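You operate a simulated robot arm through the tools that you are given. There is no shell and no other tool.

You run a simulated robot arm. Do the job below in one go: nothing can be reset, and whatever is moved stays where it is left.

## Task
The bearing on the heater has overheated: swap it for the other one.
Fine: stop the heat and turn the selector off first; spoilt one on the black mat; then set the heat printed on the new one.

Only the result counts: the job must be done as asked and must still hold three seconds after the hand-in. Knocking over, shifting, dropping, spilling or breaking anything else fails it.

## Robot
A 7-joint arm with a two-finger parallel gripper, fixed in place. Base frame: the origin is on the floor under the middle of its stand, x ahead of it, y to its left, z up; the work surface is at about z = 880. Units: mm, degrees, N and s.
With the tool pointing down near the work surface it reaches from about 240 to 680 mm from the base axis. Its first joint turns from -66.0 to 66.0 degrees. Payload 2.4 kg.
The tool frame sits at the grasp point between the pads (the TCP): z along the fingers, y along the line on which they close. The tips reach 30 mm beyond it. Largest opening 94 mm; finger width 28, thickness 10; the body of the gripper, 50 by 96 mm, starts 55 mm behind the TCP.
Orientation is that of the tool frame in the base frame, as a unit quaternion [w, x, y, z]. With the fingers straight down and closing along the base's y, the tool's x points along the base's -x, its y along +y and its z along -z.

## Interface
- The arm moves only by the tool drive_tool. Its argument "rows" is a list of rows, each an object of numbers (a shift or turn left out is 0, a gripper value left out holds the last): "tx", "ty", "tz": the shift along the tool's x, y, z in mm; "ax", "ay", "az": the turn, a rotation vector about the tool's x, y, z in degrees. In form: [{"tx": .., "ty": .., "tz": .., "ax": .., "ay": .., "az": ..}, ...]. A call has 1 to 20 rows; each row is the pose to reach, as a shift and turn from the pose commanded when the call began, along the tool's axes at that moment. "gripper" is the closure, from 0 (fully open) to 1 (shut), set as the call begins (left out, the last holds). A row lasts 0.2 s, in which the tool goes at most 50 mm and 8.6 degrees; a call with a longer step from one row to the next is refused whole, and so is a gripper value outside its range. A pose out of reach is approached as far as the arm can. The call stops where the force on the tool passes 70 N (or 10 N more than at its start, if that is more) or the arm is blocked; 0.2 s more then pass. The fingers move at their own pace (about 153 mm/s each) and stop on an object; they squeeze with about 30 N. The grip force told is the motor's: it shows also when the fingers shut on nothing. Time passes only in rows, and 0.2 s behind the last, so rows that repeat a pose let the fingers close. It gives the time, the measured TCP pose, the force on the tool (base axes), the opening and the grip force at its end, in the units of the frame above (readings bear some noise), with the torque about the TCP (base axes, N m) and any sound that the robot's microphone picked up, and new pictures: "show" is both (left out), scene, wrist or none.
- Cameras (640 x 400 px; columns grow to the right, rows downward): "scene" is fixed at [31.6, 493.3, 1441.4]; the picture's right is [-0.65, -0.76, 0.00], its down [-0.49, 0.42, -0.76] and it looks along [0.58, -0.49, -0.65] (base axes); focal length 290 px, centre (320, 200). "wrist" rides on the gripper at [76, 14, -102] in the tool frame; the picture's right is [-0.18, 0.98, 0.00], its down [-0.75, -0.14, -0.64] and it looks along [-0.63, -0.12, 0.77] (tool axes); focal length 243 px, centre (320, 200).
- locate(camera, pixels): for up to 12 pixels [column, row] of the newest picture of that camera ("zoom" is the newest enlarged one), the place [x, y, z] in the base frame of the surface seen there, good to about 3 mm, but the place of the scene camera against the robot may be out by one fixed shift of up to 25 mm in any direction. No time passes.
- inspect(camera, box): a new picture of the part [left, top, right, bottom] of that camera's present view, enlarged. No time passes.
- hand_in(): hands the job in; it is judged then, once.

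Unless the task says otherwise, let go and move clear before handing in.

The tools are called after ">>>" as name(argument=value, ...) on one line, values as JSON. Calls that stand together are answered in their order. drive_tool: Moves the arm, as the interface text tells. Its arguments: {"type":"object","properties":{"rows":{"type":"array"},"gripper":{"type":"number"},"show":{"type":"string","enum":["both","scene","wrist","none"]}},"required":["rows"]} The other tools are called the same way: locate (camera, pixels) gives the place of the surface under pixels of a picture; inspect (camera, box) takes an enlarged picture of a part of a camera's view; hand_in () hands the job in.

At the start:

```text
t: 0.0
position: [322.2, 60.8, 1229.5]
tool_rot: [0.0, 0.0, 1.0, 0.0]
ft_force: [-0.3, 0.0, -0.1]
wrist_torque: [0.01, 0.01, 0.02]
finger_gap: 94.1
finger_force: 0.2
```

scene: 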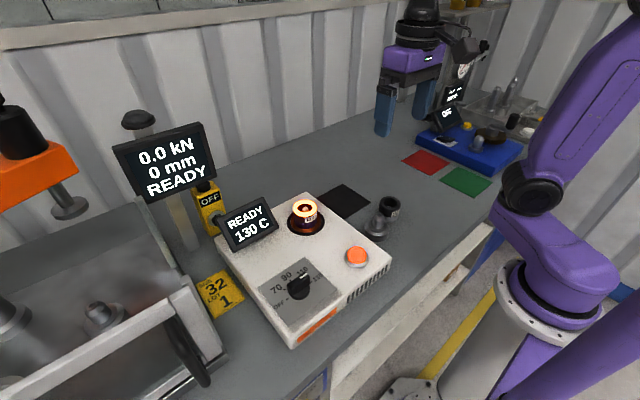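
wrist: 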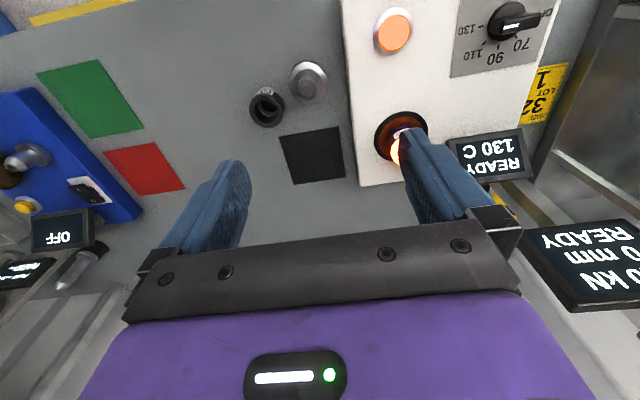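

The scene shows the heater box with a glowing bearing near (305,212), an orange button at (358,257), a selector knob at (297,285), the black mat at (345,200) and another bearing near (388,207). I'll zoom in on these before moving.

>>> inspect(camera="scene", box=[200, 170, 420, 350])

>>> inspect(camera="wrist", box=[340, 0, 580, 200])

>>> inspect(camera="wrist", box=[230, 40, 370, 190])

>>> inspect(camera="scene", box=[340, 170, 440, 260])

>>> locate(camera="wrist", pixels=[[266, 104], [309, 80], [393, 32], [510, 20], [405, 140], [312, 155], [380, 160], [363, 185], [345, 10], [540, 15], [490, 150], [320, 60]])

>>> locate(camera="scene", pixels=[[388, 204], [376, 225], [358, 255], [298, 285], [305, 208], [345, 200], [305, 222], [320, 260], [250, 222], [292, 345], [390, 258], [215, 240]])

```text
2.22 times, centred on (310, 260) of scene
```

zoom: 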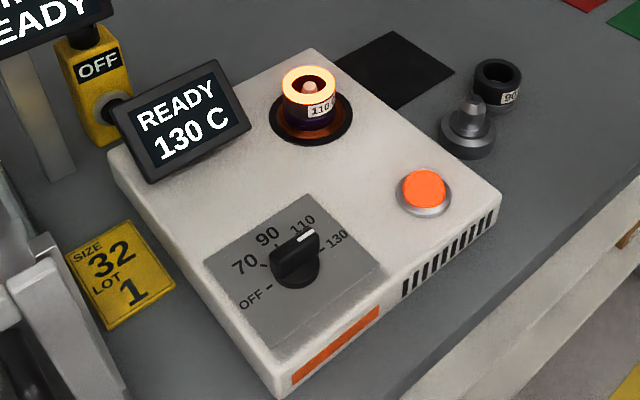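

```text
2.00 times, centred on (460, 100) of wrist
```

zoom: 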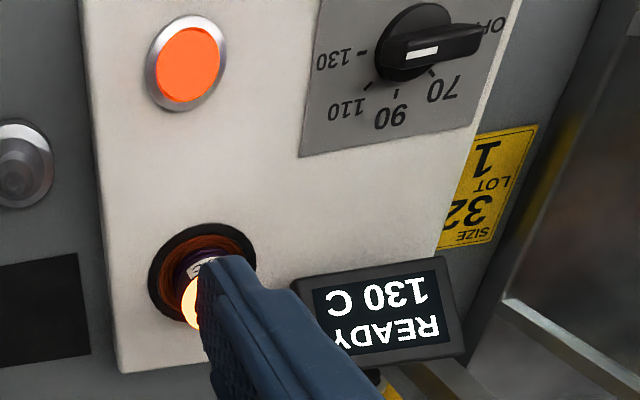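

```text
2.67 times, centred on (300, 115) of wrist
```

zoom: 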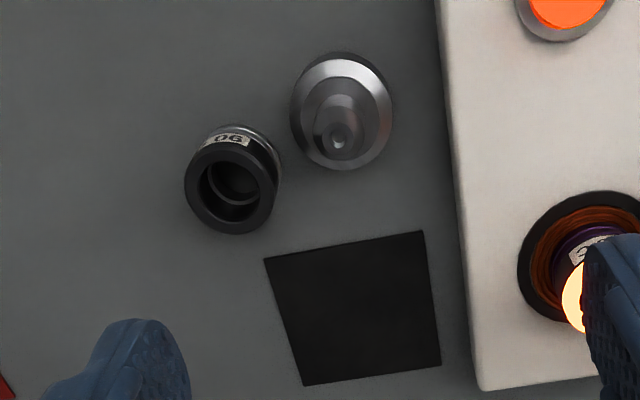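

```text
4.44 times, centred on (390, 215) of scene
```

zoom: 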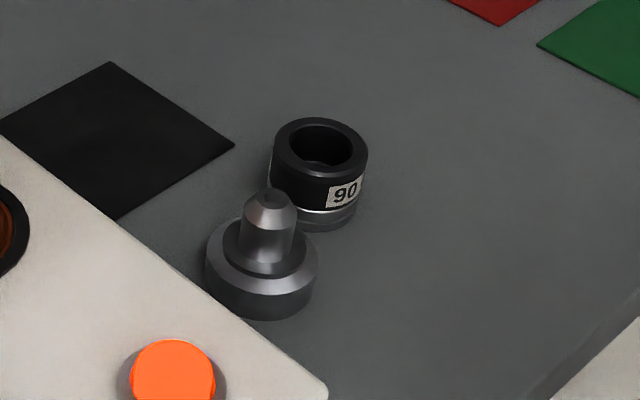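

```text
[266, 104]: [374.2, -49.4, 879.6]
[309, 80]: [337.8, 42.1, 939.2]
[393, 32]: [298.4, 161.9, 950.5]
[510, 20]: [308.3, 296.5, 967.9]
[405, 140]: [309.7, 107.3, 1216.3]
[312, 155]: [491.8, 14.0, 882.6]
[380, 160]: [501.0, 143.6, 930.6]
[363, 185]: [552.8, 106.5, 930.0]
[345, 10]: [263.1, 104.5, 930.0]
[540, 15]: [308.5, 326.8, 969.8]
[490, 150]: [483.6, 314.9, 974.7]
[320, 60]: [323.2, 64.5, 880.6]
```

```text
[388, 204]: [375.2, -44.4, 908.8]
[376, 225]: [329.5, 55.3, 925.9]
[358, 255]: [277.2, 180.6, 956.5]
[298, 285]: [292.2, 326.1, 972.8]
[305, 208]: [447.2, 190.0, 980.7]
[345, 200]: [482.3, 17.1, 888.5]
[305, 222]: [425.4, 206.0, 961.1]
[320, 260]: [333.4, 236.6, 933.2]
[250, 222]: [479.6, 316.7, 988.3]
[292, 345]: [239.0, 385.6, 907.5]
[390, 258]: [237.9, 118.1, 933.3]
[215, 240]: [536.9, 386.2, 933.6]
```

The heater display says READY 130 C, the hot bearing is marked 110 and the spare is marked 90. The orange lamp/button is near (298,162,950). I'll move above it for a closer wrist view.

>>> drive_tool(rows=[{"tx": 10, "ty": 30, "tz": 20}, {"tx": 20, "ty": 60, "tz": 40}, {"tx": 30, "ty": 90, "tz": 60}, {"tx": 40, "ty": 110, "tz": 80}, {"tx": 40, "ty": 110, "tz": 80}], gripper=0, show="both")

```text
t: 1.2
position: [281.1, 171.8, 1151.9]
tool_rot: [0.0, 0.0, 1.0, 0.001]
ft_force: [0.5, 0.2, 0.3]
wrist_torque: [-0.02, -0.03, 0.01]
finger_gap: 94.0
finger_force: 0.1
```

scene: 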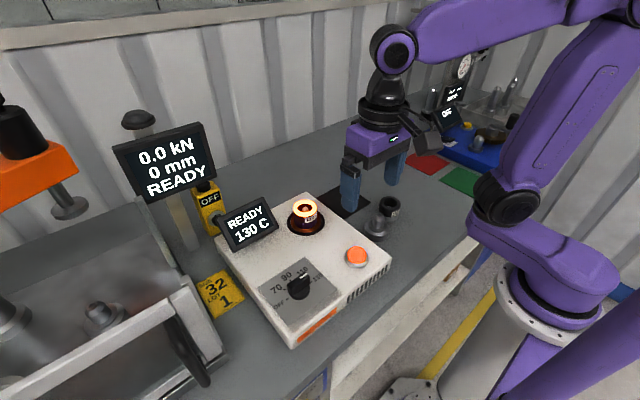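
wrist: 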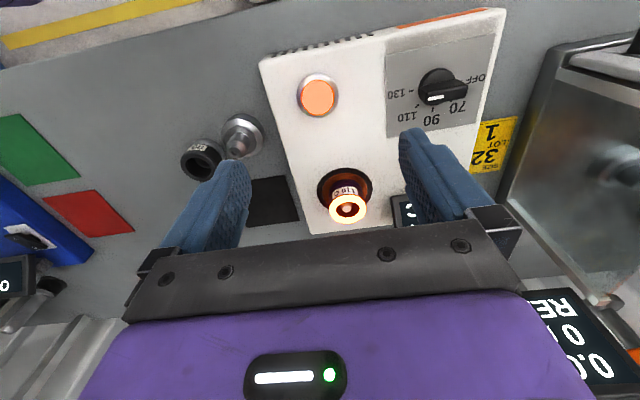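

>>> inspect(camera="wrist", box=[260, 40, 400, 130])

>>> inspect(camera="wrist", box=[380, 40, 510, 140])

>>> inspect(camera="wrist", box=[300, 150, 400, 240])

>>> locate(camera="wrist", pixels=[[319, 98], [300, 98], [338, 96], [318, 80], [319, 116], [441, 97], [436, 75], [455, 88], [347, 209], [331, 209], [366, 208], [347, 195]])

>>> locate(camera="wrist", pixels=[[202, 160], [182, 160], [222, 158], [240, 127], [237, 148], [271, 207], [299, 220], [285, 178], [260, 60], [504, 12], [310, 232], [422, 98]])

```text
4.44 times, centred on (330, 85) of wrist
```

zoom: 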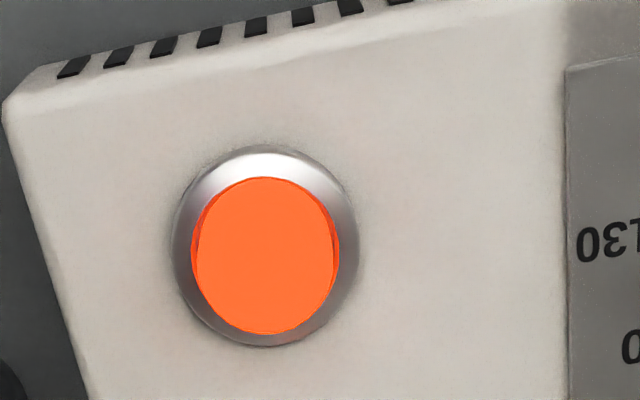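

```text
4.00 times, centred on (445, 90) of wrist
```

zoom: 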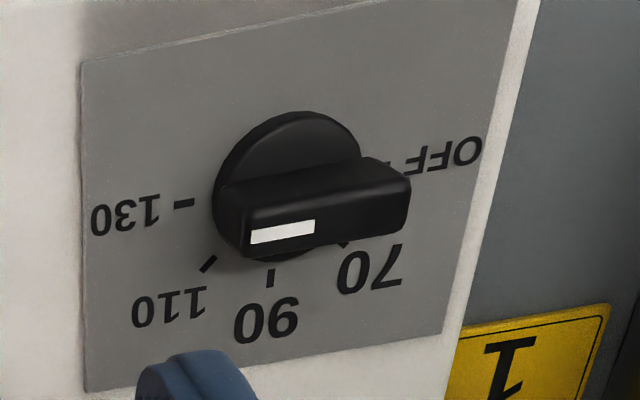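

```text
4.44 times, centred on (350, 195) of wrist
```

zoom: 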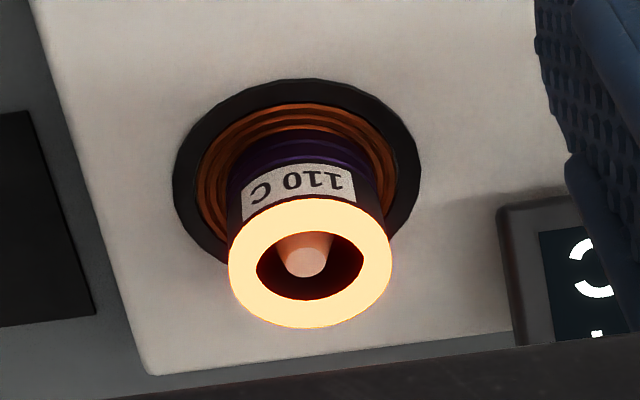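

```text
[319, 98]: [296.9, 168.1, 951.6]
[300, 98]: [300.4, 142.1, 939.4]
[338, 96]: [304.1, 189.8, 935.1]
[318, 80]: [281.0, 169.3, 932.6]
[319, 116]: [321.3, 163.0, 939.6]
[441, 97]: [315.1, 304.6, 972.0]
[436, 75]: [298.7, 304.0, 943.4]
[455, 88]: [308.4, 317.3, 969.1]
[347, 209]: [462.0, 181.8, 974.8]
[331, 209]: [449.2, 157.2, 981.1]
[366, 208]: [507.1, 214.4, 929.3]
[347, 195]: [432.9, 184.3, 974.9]
```

```text
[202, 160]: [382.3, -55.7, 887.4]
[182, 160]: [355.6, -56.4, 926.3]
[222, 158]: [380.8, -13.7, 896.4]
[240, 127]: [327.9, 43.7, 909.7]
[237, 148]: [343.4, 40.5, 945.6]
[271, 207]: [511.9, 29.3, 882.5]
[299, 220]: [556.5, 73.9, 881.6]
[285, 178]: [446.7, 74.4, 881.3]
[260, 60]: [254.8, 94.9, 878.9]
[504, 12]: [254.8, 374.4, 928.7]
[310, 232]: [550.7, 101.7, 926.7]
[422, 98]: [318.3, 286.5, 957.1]
```

The wrist zoom shows the knob bar lying along y with its white mark toward 130, and OFF at the opposite (+y) side. The orange lamp cap centre is at pixel (318,97), about (297,166,951). I'll shut the fingers and hover above the button before pressing it.

>>> drive_tool(rows=[{"tx": -8, "ty": -3, "tz": 30}, {"tx": -16, "ty": -5.5, "tz": 60}, {"tx": -16, "ty": -5.5, "tz": 90}, {"tx": -16, "ty": -5.5, "tz": 120}, {"tx": -16, "ty": -5.5, "tz": 145}, {"tx": -16, "ty": -5.5, "tz": 145}], gripper=1, show="both")

```text
t: 2.6
position: [299.1, 165.7, 1005.1]
tool_rot: [0.0, 0.0, 1.0, -0.001]
ft_force: [0.3, 0.5, -0.4]
wrist_torque: [0.0, -0.01, 0.0]
finger_gap: 0.0
finger_force: 30.6
```

scene: 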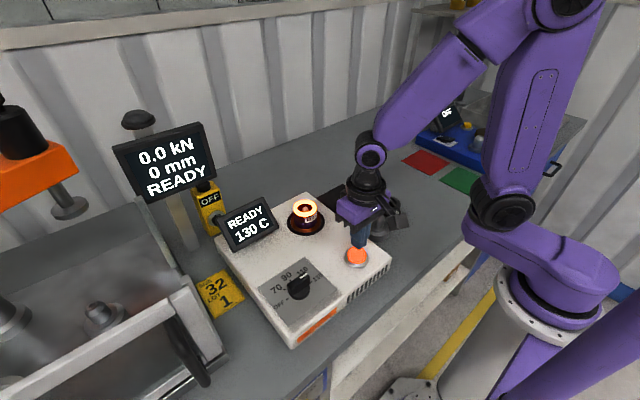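
wrist: 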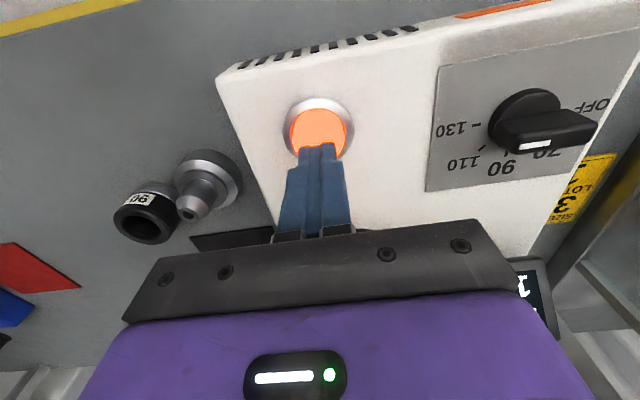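

The fingers sit above the lamp cap at wrist pixel (318,130), tips about 24 mm above it. I'll check the alignment and measure the dial from here.

>>> inspect(camera="wrist", box=[420, 60, 620, 190])

>>> locate(camera="wrist", pixels=[[318, 120], [291, 130], [346, 130], [318, 108], [488, 125], [512, 158], [540, 148], [520, 145], [506, 148], [590, 125], [525, 92], [474, 125]])

>>> inspect(camera="scene", box=[260, 180, 420, 320])

```text
3.08 times, centred on (520, 125) of wrist
```

zoom: 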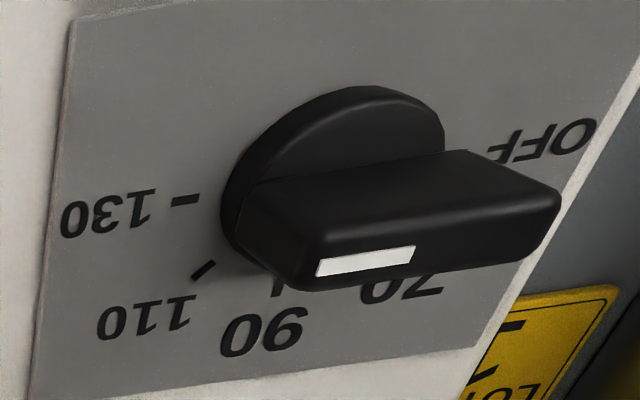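

```text
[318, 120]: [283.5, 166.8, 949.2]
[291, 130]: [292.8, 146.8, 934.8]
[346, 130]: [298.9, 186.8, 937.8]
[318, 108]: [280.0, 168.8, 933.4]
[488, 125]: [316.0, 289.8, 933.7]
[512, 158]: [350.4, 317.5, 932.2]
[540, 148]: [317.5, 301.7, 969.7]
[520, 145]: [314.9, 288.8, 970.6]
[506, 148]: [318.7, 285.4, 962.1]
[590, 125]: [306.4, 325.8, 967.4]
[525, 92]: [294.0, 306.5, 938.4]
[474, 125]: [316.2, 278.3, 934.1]
```

```text
2.86 times, centred on (340, 250) of scene
```

zoom: 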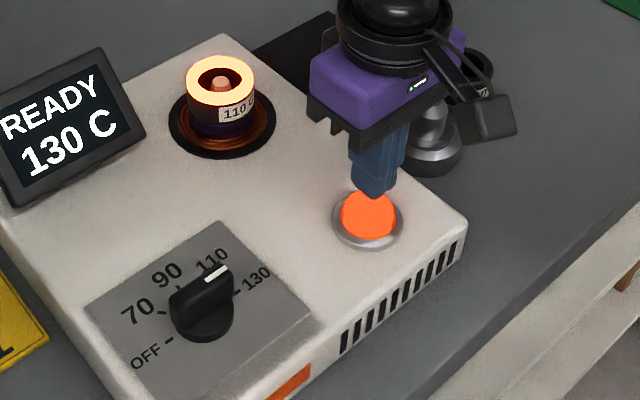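

The tips are well centred over the cap in the scene zoom (370,210). I'll press down gently in small steps.

>>> drive_tool(rows=[{"tz": 10}, {"tz": 18}, {"tz": 22}, {"tz": 24}, {"tz": 26}, {"tz": 28}, {"tz": 28}], gripper=1, show="scene")

```text
t: 4.2
position: [297.3, 166.9, 975.5]
tool_rot: [0.0, 0.0, 1.0, 0.0]
ft_force: [2.1, -3.6, 7.6]
wrist_torque: [-0.11, -0.03, -0.01]
finger_gap: 0.1
finger_force: 30.2
heard: click
```

scene: 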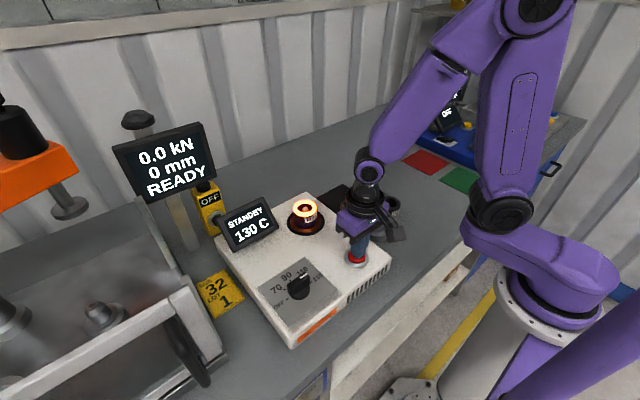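

A click was heard and the display now reads STANDBY 130 C, so the heat is stopped. I'll lift off straight up.

>>> drive_tool(rows=[{"tz": -10}, {"tz": -30}, {"tz": -60}, {"tz": -90}, {"tz": -110}, {"tz": -110}], gripper=1, show="both")

>>> inspect(camera="scene", box=[200, 180, 400, 320])

```text
t: 5.6
position: [296.7, 163.9, 1087.5]
tool_rot: [0.0, -0.001, 1.0, 0.0]
ft_force: [0.4, 0.1, -0.1]
wrist_torque: [-0.02, 0.01, 0.02]
finger_gap: 0.0
finger_force: 29.5
```

scene: 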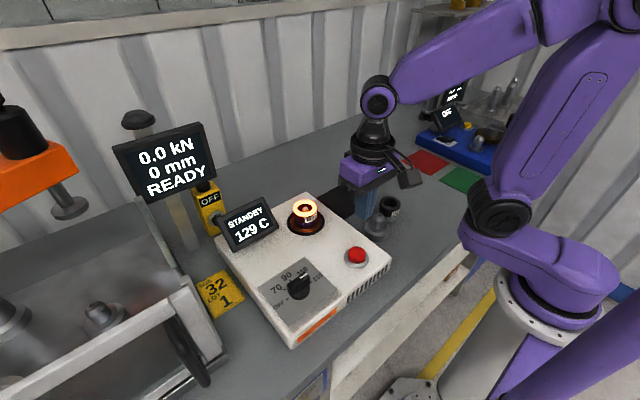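
wrist: 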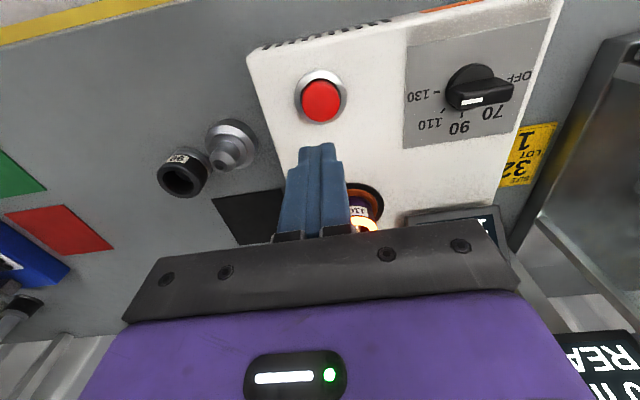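

```text
2.86 times, centred on (300, 250) of scene
```

zoom: 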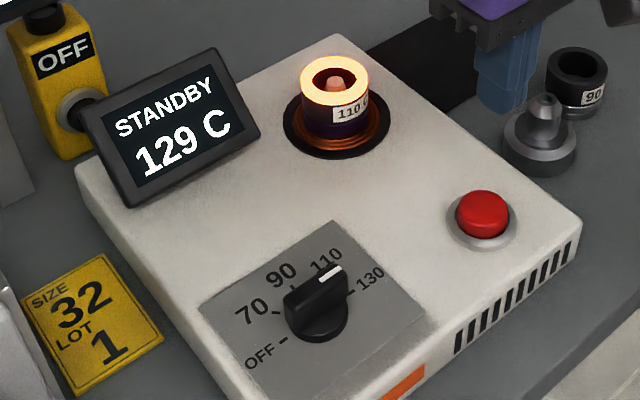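

The display now reads STANDBY 129 C with the button lamp dark, so the heat is off. Next is the knob; I'll check obstacles around it before moving.

>>> locate(camera="scene", pixels=[[165, 160], [120, 150], [212, 150], [195, 175], [205, 200], [240, 200], [270, 225], [185, 300], [165, 380], [220, 290], [130, 330], [65, 210]])

>>> locate(camera="wrist", pixels=[[480, 100], [510, 92], [455, 108], [448, 85], [470, 66], [500, 75], [471, 101], [600, 60], [560, 150], [430, 92], [322, 100], [444, 110]])

>>> inspect(camera="wrist", box=[400, 40, 540, 150])

```text
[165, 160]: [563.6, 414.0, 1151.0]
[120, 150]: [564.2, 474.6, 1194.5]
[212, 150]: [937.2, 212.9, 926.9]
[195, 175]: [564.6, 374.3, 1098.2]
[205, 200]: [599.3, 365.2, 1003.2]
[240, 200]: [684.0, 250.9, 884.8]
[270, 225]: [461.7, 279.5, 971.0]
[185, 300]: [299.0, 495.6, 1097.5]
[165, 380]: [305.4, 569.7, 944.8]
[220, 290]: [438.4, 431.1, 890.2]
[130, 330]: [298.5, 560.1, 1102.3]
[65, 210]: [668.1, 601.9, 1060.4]
```

```text
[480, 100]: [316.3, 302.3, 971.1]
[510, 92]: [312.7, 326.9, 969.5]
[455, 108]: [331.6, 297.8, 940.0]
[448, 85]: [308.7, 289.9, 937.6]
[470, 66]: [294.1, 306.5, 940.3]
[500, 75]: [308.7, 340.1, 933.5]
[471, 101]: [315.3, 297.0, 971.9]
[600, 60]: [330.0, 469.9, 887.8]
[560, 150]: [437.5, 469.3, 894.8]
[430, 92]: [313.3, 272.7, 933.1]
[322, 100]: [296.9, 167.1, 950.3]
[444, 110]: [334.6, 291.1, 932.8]
```

```text
3.64 times, centred on (470, 95) of wrist
```

zoom: 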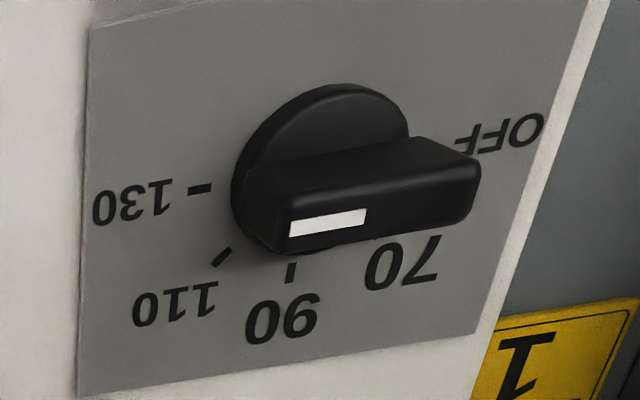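

The knob bar top is at z≈971, running y≈287–328 around a centre near (313,307). I'll move above it while turning the tool 90° so the fingers close along x.

>>> drive_tool(rows=[{"tx": -1, "ty": 12, "az": 7.5}, {"tx": -2, "ty": 24, "az": 15}, {"tx": -4, "ty": 36, "az": 22.5}, {"tx": -5, "ty": 48, "az": 30}, {"tx": -6, "ty": 60, "az": 37.5}, {"tx": -8, "ty": 72, "az": 45}, {"tx": -9, "ty": 84, "az": 52.5}, {"tx": -10, "ty": 96, "az": 60}, {"tx": -11, "ty": 108, "az": 67.5}, {"tx": -13, "ty": 120, "az": 75}, {"tx": -15, "ty": 132, "az": 82.5}, {"tx": -16, "ty": 143, "az": 90}, {"tx": -16, "ty": 143, "az": 90}], gripper=0.5, show="both")

```text
t: 8.4
position: [312.2, 308.2, 1085.3]
tool_rot: [0.001, 0.708, 0.706, 0.0]
ft_force: [0.6, -0.2, 0.4]
wrist_torque: [0.02, 0.04, -0.02]
finger_gap: 46.7
finger_force: 0.1
```

scene: 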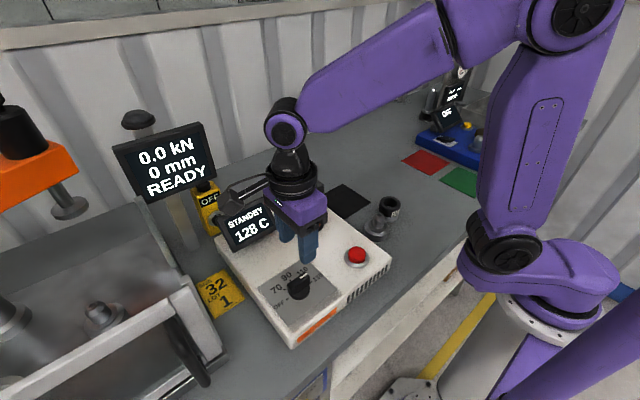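
wrist: 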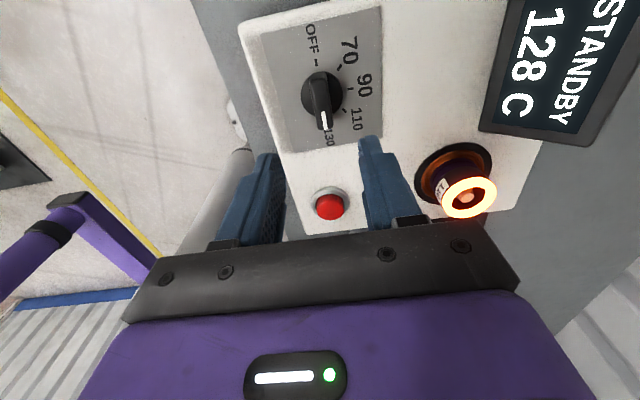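

The tool is now turned with its y along base x and the dial in view at (322,95). I'll measure the knob bar from this side.

>>> inspect(camera="wrist", box=[260, 30, 400, 150])

>>> locate(camera="wrist", pixels=[[323, 120], [322, 95], [318, 80], [328, 125], [315, 128], [320, 72], [303, 92], [343, 90], [316, 62], [347, 90], [321, 85], [325, 105]])

```text
3.33 times, centred on (330, 90) of wrist
```

zoom: 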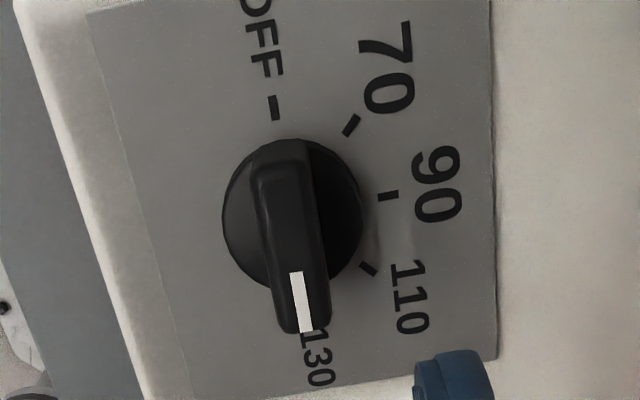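

```text
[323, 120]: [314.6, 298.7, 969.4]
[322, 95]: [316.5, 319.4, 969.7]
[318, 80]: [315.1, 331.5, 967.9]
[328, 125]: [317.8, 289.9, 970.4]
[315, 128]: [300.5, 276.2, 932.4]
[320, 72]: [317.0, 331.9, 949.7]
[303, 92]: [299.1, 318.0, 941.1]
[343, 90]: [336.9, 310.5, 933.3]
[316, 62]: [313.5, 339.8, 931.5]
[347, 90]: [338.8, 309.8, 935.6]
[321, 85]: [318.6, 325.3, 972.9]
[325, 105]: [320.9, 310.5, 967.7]
```

OFF tick at pixel (316,62) and 90 tick at (350,89) put the knob axis near (314,309), with the bar 14 mm wide and top at z≈970. I'll descend with the fingers open to straddle the bar.

>>> drive_tool(rows=[{"tx": 1, "ty": 2.5, "tz": 20}, {"tx": 1, "ty": 2.5, "tz": 40}, {"tx": 1, "ty": 2.5, "tz": 60}, {"tx": 1, "ty": 2.5, "tz": 80}, {"tx": 1, "ty": 2.5, "tz": 92}, {"tx": 1, "ty": 2.5, "tz": 102}, {"tx": 1, "ty": 2.5, "tz": 102}], gripper=0.5, show="both")

>>> inspect(camera="wrist", box=[220, 20, 420, 240])

>>> inspect(camera="scene", box=[230, 200, 370, 330])

```text
t: 10.0
position: [316.2, 309.2, 983.8]
tool_rot: [0.0, 0.707, 0.707, 0.001]
ft_force: [0.5, 0.6, 0.8]
wrist_torque: [0.0, 0.01, -0.03]
finger_gap: 47.0
finger_force: 0.0
```

scene: 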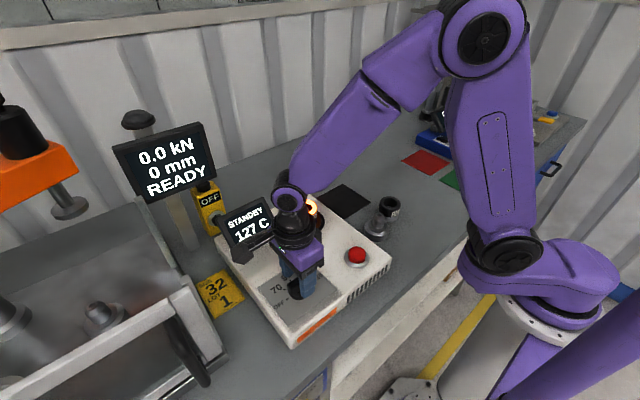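
wrist: 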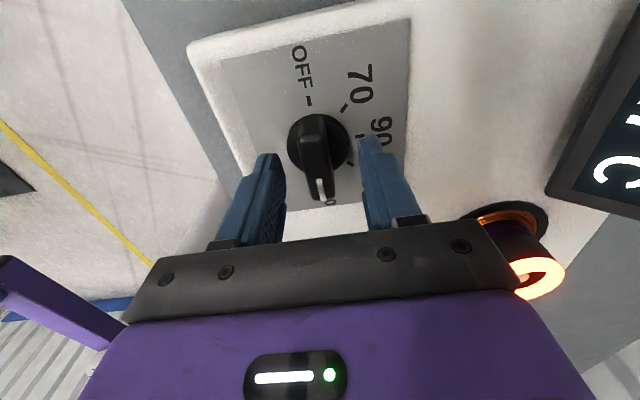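

```text
1.82 times, centred on (320, 130) of wrist
```

zoom: 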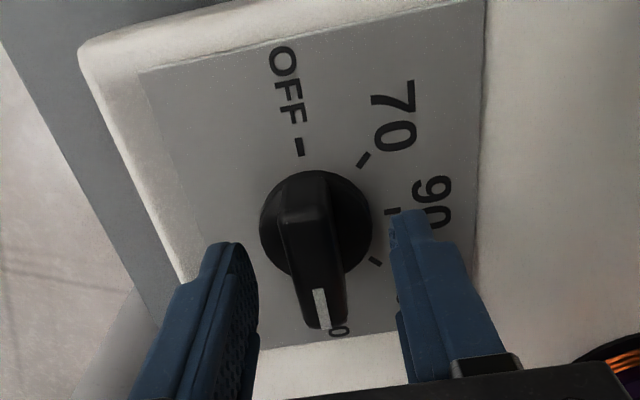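

```text
3.08 times, centred on (300, 265) of scene
```

zoom: 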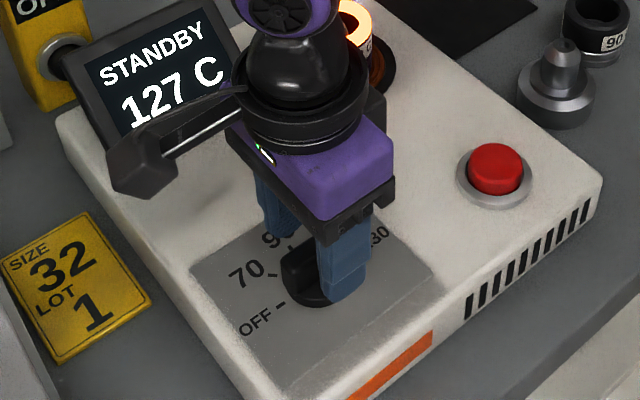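

The bar sits between the fingers (zoom around (318,250)). I'll close on it and check the force.

>>> drive_tool(rows=[{"tz": 2}, {"tz": 3}, {"tz": 3}, {"tz": 3}], gripper=1, show="wrist")

```text
t: 11.0
position: [315.0, 310.1, 981.8]
tool_rot: [-0.001, 0.707, 0.708, 0.001]
ft_force: [-16.6, 2.1, 35.8]
wrist_torque: [0.12, 0.45, -0.01]
finger_gap: 15.9
finger_force: 44.5
```

wrist: 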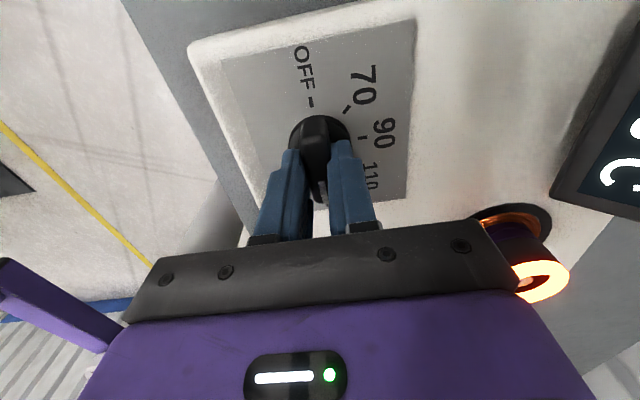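

The fingers hold a 15.9 mm bar, but the readings show 36 N upward and −17 N in x, so the tips touch something low and are slightly off centre. I'll open, rise 4 mm, shift about 1 mm toward −x and re-grip.

>>> drive_tool(rows=[{"tz": 0}, {"tz": -2}, {"tz": -4, "ty": -1}, {"tz": -4, "ty": -1}], gripper=0.6, show="none")

>>> drive_tool(rows=[{"tz": 0}, {"tz": 0}, {"tz": 0}], gripper=1, show="wrist")

```text
t: 12.0
position: [315.8, 309.6, 985.0]
tool_rot: [0.0, 0.708, 0.707, 0.0]
ft_force: [0.2, 0.0, -0.5]
wrist_torque: [-0.01, 0.01, 0.01]
finger_gap: 37.6
finger_force: 0.1
```

```text
t: 12.8
position: [315.5, 309.2, 984.9]
tool_rot: [0.0, 0.707, 0.707, 0.0]
ft_force: [1.5, -0.7, 0.2]
wrist_torque: [-0.26, -0.06, 0.03]
finger_gap: 15.8
finger_force: 44.7
```

wrist: 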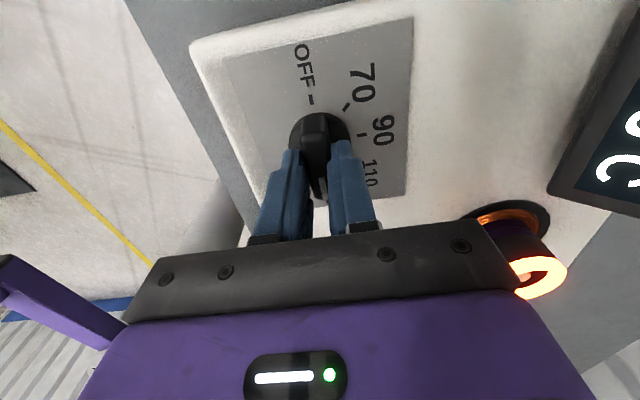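

The grip is now clean (forces near zero, gap 15.8 mm). I'll turn the first 45° toward 110 and check.

>>> drive_tool(rows=[{"az": -7.5}, {"az": -15}, {"az": -22.5}, {"az": -30}, {"az": -37.5}, {"az": -45}, {"az": -45}], gripper=1, show="both")

```text
t: 14.4
position: [314.8, 309.7, 985.6]
tool_rot: [0.0, 0.382, 0.924, 0.0]
ft_force: [5.1, 5.7, -12.7]
wrist_torque: [0.36, -0.08, -0.02]
finger_gap: 15.9
finger_force: 45.0
```

scene: 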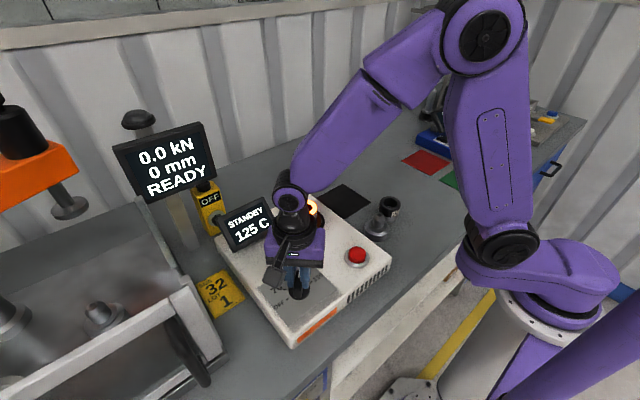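
wrist: 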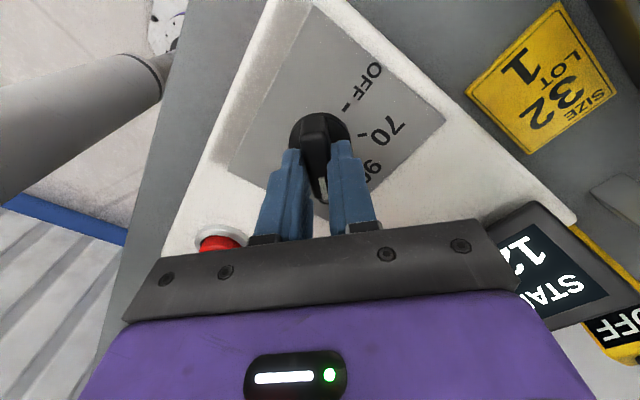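

The knob turned with the tool and forces are small. I'll carry on another 90°.

>>> drive_tool(rows=[{"az": -7.5}, {"az": -15}, {"az": -22.5}, {"az": -30}, {"az": -37.5}, {"az": -45}, {"az": -52.5}, {"az": -60}, {"az": -67.5}, {"az": -75}, {"az": -82.5}, {"az": -90}, {"az": -90}], gripper=1, show="both")

```text
t: 17.2
position: [314.0, 310.7, 985.0]
tool_rot: [0.002, -0.383, 0.924, 0.0]
ft_force: [7.4, 18.8, -4.6]
wrist_torque: [-0.18, 0.36, -0.03]
finger_gap: 15.7
finger_force: 45.1
```

scene: 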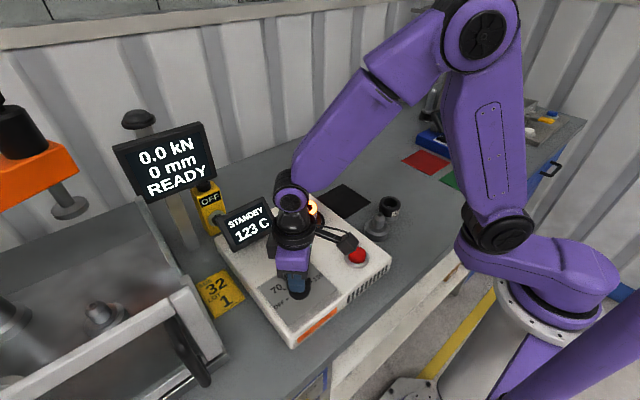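
wrist: 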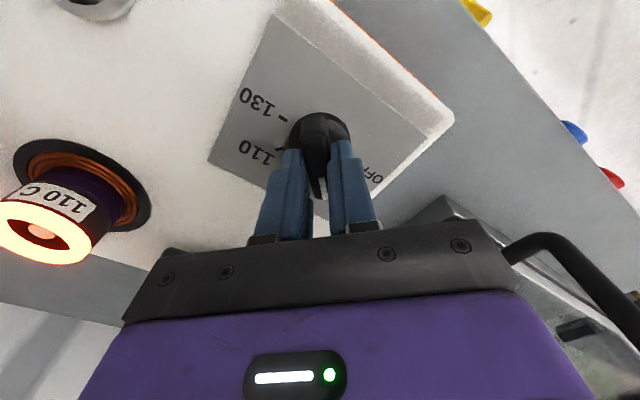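

Now the pointer is near 70 (110 and 130 marks at (255,148),(262,105) are free), with a slight side load of 19 N in +y. I'll turn the last 45° to OFF while easing about 1 mm that way.

>>> drive_tool(rows=[{"tx": -0.5, "ty": 0.2, "az": -7.5}, {"tx": -0.9, "ty": 0.5, "az": -15}, {"tx": -0.9, "ty": 0.5, "az": -22.5}, {"tx": -0.9, "ty": 0.5, "az": -30}, {"tx": -0.9, "ty": 0.5, "az": -37.5}, {"tx": -0.9, "ty": 0.5, "az": -45}, {"tx": -0.9, "ty": 0.5, "az": -45}], gripper=1, show="both")

>>> inspect(camera="scene", box=[200, 180, 400, 320])

```text
t: 18.8
position: [315.9, 309.9, 985.1]
tool_rot: [0.0, 0.707, -0.707, 0.0]
ft_force: [-2.2, 0.6, 8.5]
wrist_torque: [0.88, 0.11, -0.12]
finger_gap: 15.9
finger_force: 45.0
```

scene: 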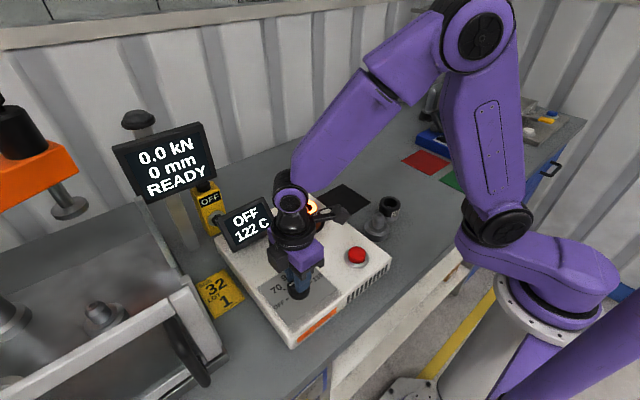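
wrist: 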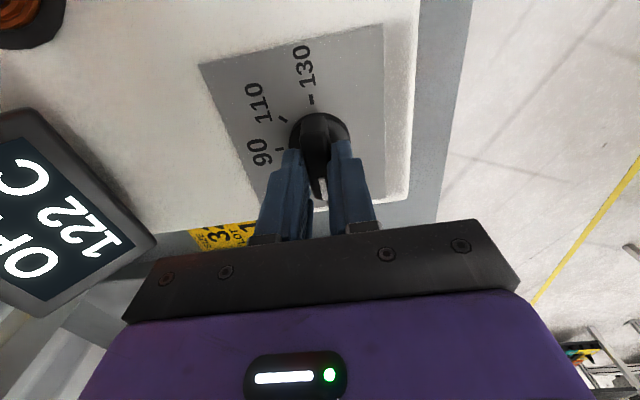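

```text
2.86 times, centred on (300, 250) of scene
```

zoom: 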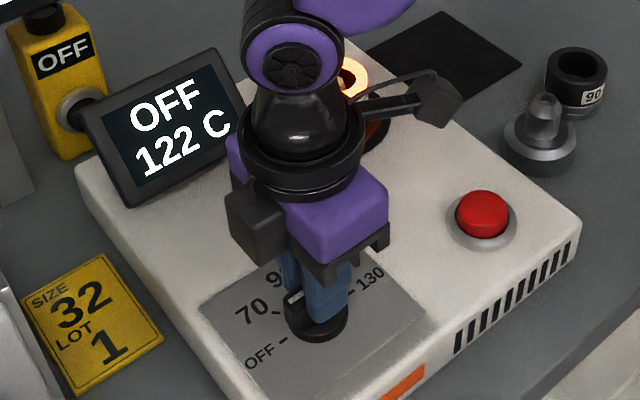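

The display now reads OFF 122 C, so the selector is off. I'll open the fingers and rise straight up.

>>> drive_tool(rows=[{"tz": 0}, {"tz": 0}, {"tz": -20}, {"tz": -45}, {"tz": -75}, {"tz": -105}, {"tz": -135}, {"tz": -135}], gripper=0.6, show="both")

>>> inspect(camera="wrist", box=[240, 20, 400, 150])

```text
t: 20.6
position: [313.0, 310.0, 1119.3]
tool_rot: [-0.001, 0.708, -0.706, 0.0]
ft_force: [-0.2, -0.9, -0.1]
wrist_torque: [0.0, -0.01, 0.01]
finger_gap: 37.7
finger_force: 0.0
```

scene: 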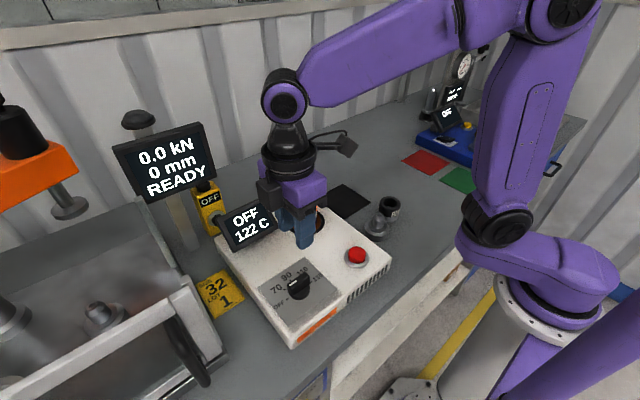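
wrist: 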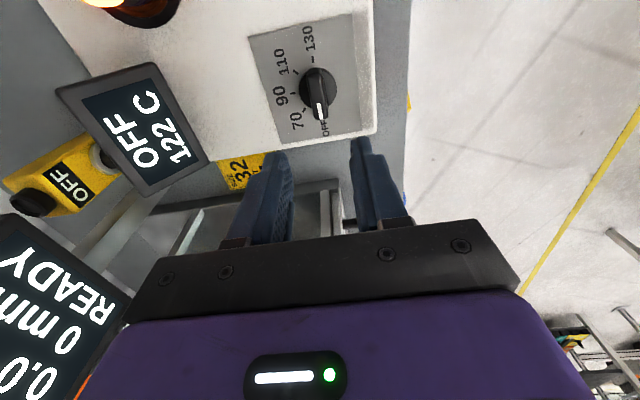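

```text
3.08 times, centred on (320, 85) of wrist
```

zoom: 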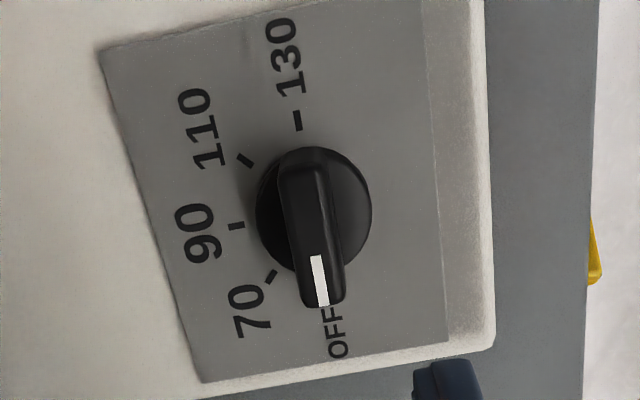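

The knob's white mark points at OFF (zoom (318,280)). Next I'll swing toward the hot bearing, turning the tool back to its straight orientation with fingers open.

>>> drive_tool(rows=[{"tx": 10, "ty": -5, "tz": -5, "az": 7.5}, {"tx": 20, "ty": -10, "tz": -10, "az": 15}, {"tx": 30, "ty": -15, "tz": -15, "az": 22.5}, {"tx": 41, "ty": -20, "tz": -20, "az": 30}, {"tx": 52, "ty": -26, "tz": -25, "az": 37.5}, {"tx": 62, "ty": -31, "tz": -30, "az": 45}, {"tx": 73, "ty": -36, "tz": -31, "az": 52.5}, {"tx": 83, "ty": -41, "tz": -31, "az": 60}, {"tx": 94, "ty": -46, "tz": -31, "az": 67.5}, {"tx": 104, "ty": -51, "tz": -31, "az": 75}, {"tx": 115, "ty": -57, "tz": -31, "az": 82.5}, {"tx": 125, "ty": -62, "tz": -31, "az": 90}, {"tx": 125, "ty": -62, "tz": -31, "az": 90}], gripper=0, show="both")

>>> inspect(camera="wrist", box=[220, 40, 420, 200])

```text
t: 23.4
position: [377.6, 184.0, 1151.7]
tool_rot: [0.0, 0.001, 1.0, 0.0]
ft_force: [-0.1, 0.0, -0.9]
wrist_torque: [0.01, -0.02, -0.03]
finger_gap: 94.1
finger_force: 0.1
```

scene: 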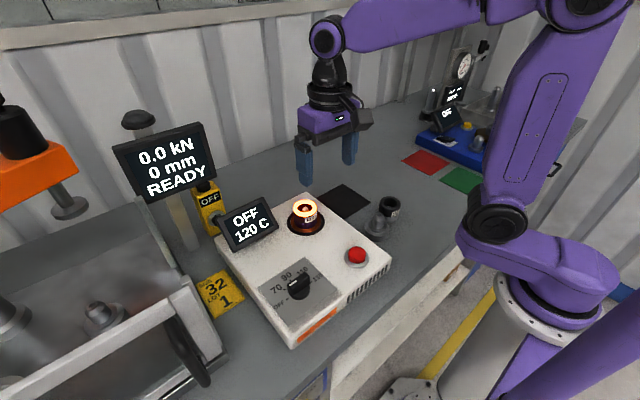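
wrist: 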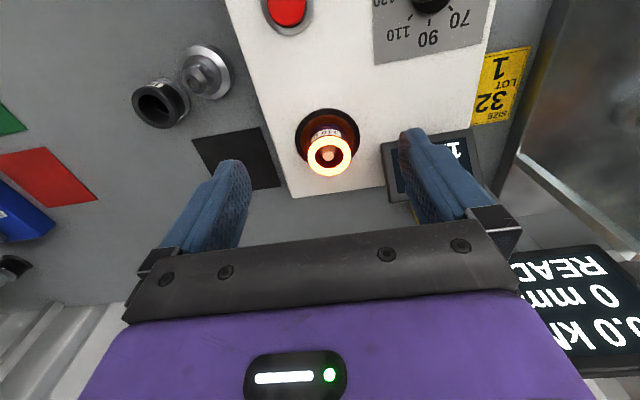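

```text
2.50 times, centred on (320, 120) of wrist
```

zoom: 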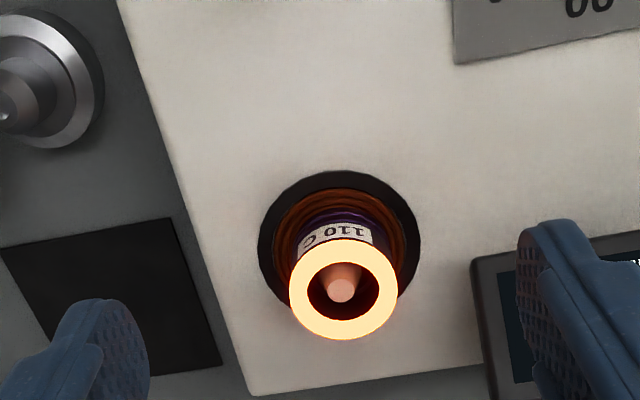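

The hot bearing's glowing ring is at wrist (329,155). I'll locate its rim points, the post and the well edge.

>>> locate(camera="wrist", pixels=[[310, 155], [349, 154], [329, 138], [329, 173], [329, 147], [329, 154], [298, 140], [359, 135], [328, 110], [316, 138], [330, 128], [320, 164]])

>>> locate(camera="wrist", pixels=[[194, 140], [260, 128], [281, 185], [228, 165], [240, 150], [133, 103], [188, 103], [158, 80], [160, 125], [205, 75], [190, 95], [228, 75]])

```text
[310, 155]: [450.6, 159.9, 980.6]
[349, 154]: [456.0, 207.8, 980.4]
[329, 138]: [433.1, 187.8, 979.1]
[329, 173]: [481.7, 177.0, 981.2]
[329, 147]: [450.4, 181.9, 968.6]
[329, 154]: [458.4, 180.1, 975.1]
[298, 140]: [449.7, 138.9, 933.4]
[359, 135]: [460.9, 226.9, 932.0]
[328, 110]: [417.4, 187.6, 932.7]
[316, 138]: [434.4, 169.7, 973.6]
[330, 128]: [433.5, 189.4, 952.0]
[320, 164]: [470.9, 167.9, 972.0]
```

```text
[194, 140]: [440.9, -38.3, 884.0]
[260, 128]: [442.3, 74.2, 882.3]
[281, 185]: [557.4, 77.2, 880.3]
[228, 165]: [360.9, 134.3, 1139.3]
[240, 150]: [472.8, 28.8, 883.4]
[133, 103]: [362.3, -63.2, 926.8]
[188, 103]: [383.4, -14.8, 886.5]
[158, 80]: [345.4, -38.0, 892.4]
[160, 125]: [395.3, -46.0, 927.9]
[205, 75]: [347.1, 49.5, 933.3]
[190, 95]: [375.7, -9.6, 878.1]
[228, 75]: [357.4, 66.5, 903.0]
```

The ring top is at z≈980, centre near (457.5,184), diameter about 52 mm, and the spare is about 47 mm tall. I'll move directly above with open fingers and stop with tips clear at z≈1030 for a check.

>>> drive_tool(rows=[{"tx": -20, "ty": 0, "tz": 0}, {"tx": -40, "ty": 0, "tz": 0}, {"tx": -60, "ty": -1, "tz": 10}, {"tx": -80, "ty": -1.5, "tz": 30}, {"tx": -80, "ty": -1.5, "tz": 60}, {"tx": -80, "ty": -1.5, "tz": 92}, {"tx": -80, "ty": -1.5, "tz": 92}], gripper=0, show="both")

>>> inspect(camera="wrist", box=[220, 60, 440, 240])

>>> inspect(camera="scene", box=[230, 120, 390, 260])

```text
t: 25.0
position: [457.3, 184.3, 1059.5]
tool_rot: [-0.001, -0.001, 1.0, 0.0]
ft_force: [-0.4, 0.9, 0.5]
wrist_torque: [0.01, 0.03, -0.01]
finger_gap: 94.0
finger_force: 0.0
```

scene: 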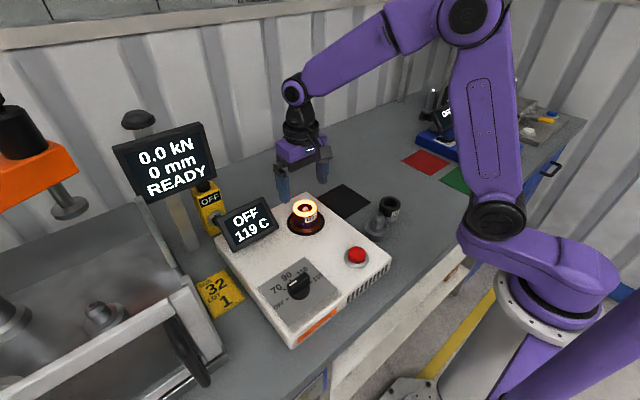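
wrist: 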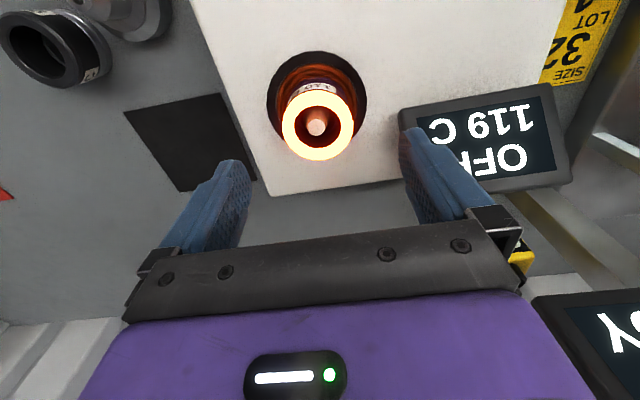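

```text
2.22 times, centred on (330, 150) of wrist
```

zoom: 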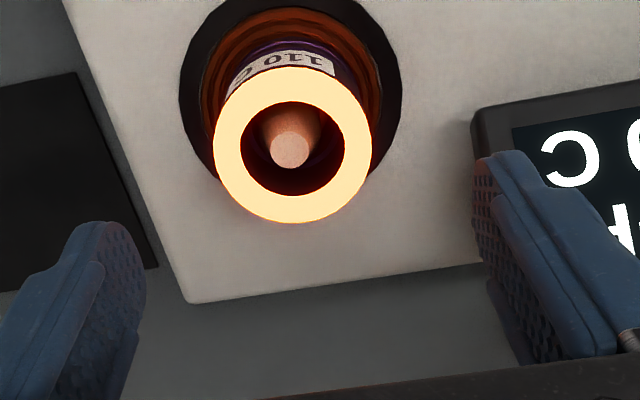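

```text
2.86 times, centred on (310, 190) of scene
```

zoom: 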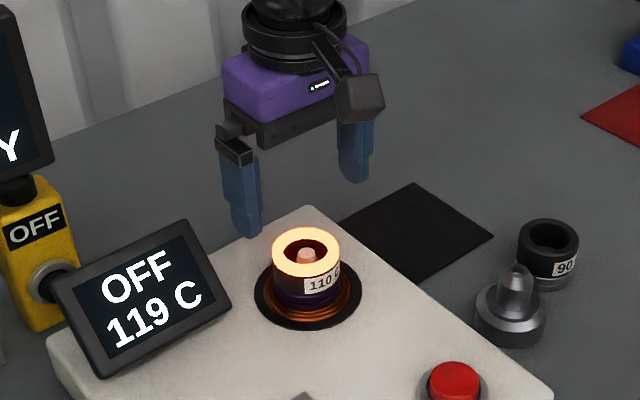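

The tool is above the bearing with the ring at wrist (317,126). I'll refine the ring centre and check the clearance to the display.

>>> locate(camera="wrist", pixels=[[286, 126], [350, 125], [317, 94], [317, 157], [317, 122], [318, 104], [400, 113], [410, 185], [480, 190], [398, 120], [270, 105], [366, 100]])

>>> locate(camera="wrist", pixels=[[125, 112], [222, 94], [256, 178], [180, 190], [273, 193], [192, 10], [40, 50], [8, 45], [72, 48], [40, 20], [40, 80], [88, 40]])

```text
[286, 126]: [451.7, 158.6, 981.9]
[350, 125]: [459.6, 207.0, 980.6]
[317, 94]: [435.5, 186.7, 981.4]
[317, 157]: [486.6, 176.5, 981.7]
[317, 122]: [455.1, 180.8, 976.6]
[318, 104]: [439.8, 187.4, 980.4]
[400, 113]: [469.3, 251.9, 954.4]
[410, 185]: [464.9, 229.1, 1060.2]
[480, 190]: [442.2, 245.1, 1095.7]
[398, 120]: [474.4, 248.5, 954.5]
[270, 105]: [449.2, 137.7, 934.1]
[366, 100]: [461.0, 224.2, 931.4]
```

```text
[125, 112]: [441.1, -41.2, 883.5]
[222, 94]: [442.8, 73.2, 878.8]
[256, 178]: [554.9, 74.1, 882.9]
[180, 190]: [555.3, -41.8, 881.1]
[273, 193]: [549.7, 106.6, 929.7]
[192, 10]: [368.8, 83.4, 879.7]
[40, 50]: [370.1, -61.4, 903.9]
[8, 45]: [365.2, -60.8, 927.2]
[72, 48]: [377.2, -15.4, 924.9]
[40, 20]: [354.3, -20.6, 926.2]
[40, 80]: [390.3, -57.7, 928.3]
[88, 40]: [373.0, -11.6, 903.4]
```

The ring centre is about (458,182) and the display's nearest corner is at (472,249,954). I'll narrow the opening to ~71 mm so the finger clears the display, and descend around the bearing.

>>> drive_tool(rows=[{"tx": -1, "ty": -1.5, "tz": 0}, {"tx": -1, "ty": -1.5, "tz": 0}, {"tx": -1, "ty": -1.5, "tz": 20}, {"tx": -1, "ty": -1.5, "tz": 40}, {"tx": -1, "ty": -1.5, "tz": 60}, {"tx": -1, "ty": -1.5, "tz": 75}, {"tx": -1, "ty": -1.5, "tz": 87}, {"tx": -1, "ty": -1.5, "tz": 87}], gripper=0.24, show="both")

>>> inspect(camera="scene", box=[230, 120, 390, 260])

```text
t: 26.8
position: [458.7, 182.3, 971.1]
tool_rot: [0.001, -0.001, 1.0, 0.001]
ft_force: [0.5, -0.3, -0.4]
wrist_torque: [0.0, 0.01, 0.0]
finger_gap: 71.1
finger_force: 0.0
```

scene: 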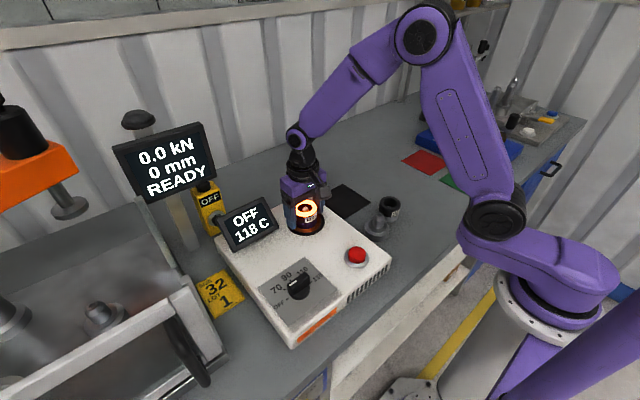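
wrist: 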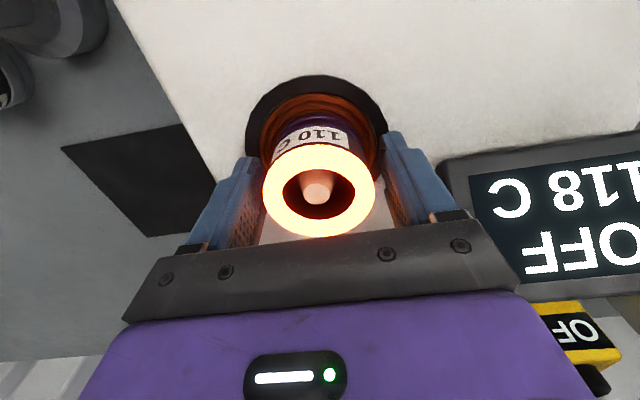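

```text
2.86 times, centred on (310, 190) of scene
```

zoom: 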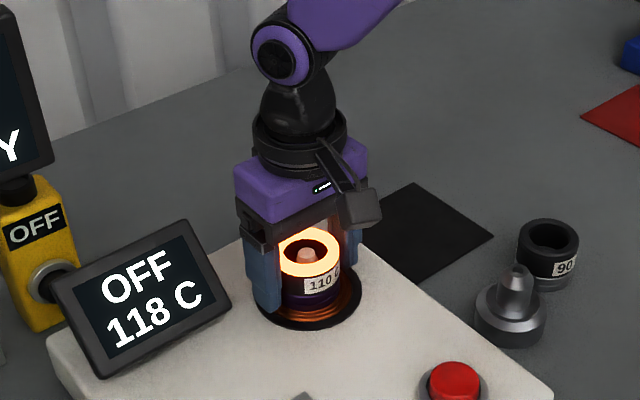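

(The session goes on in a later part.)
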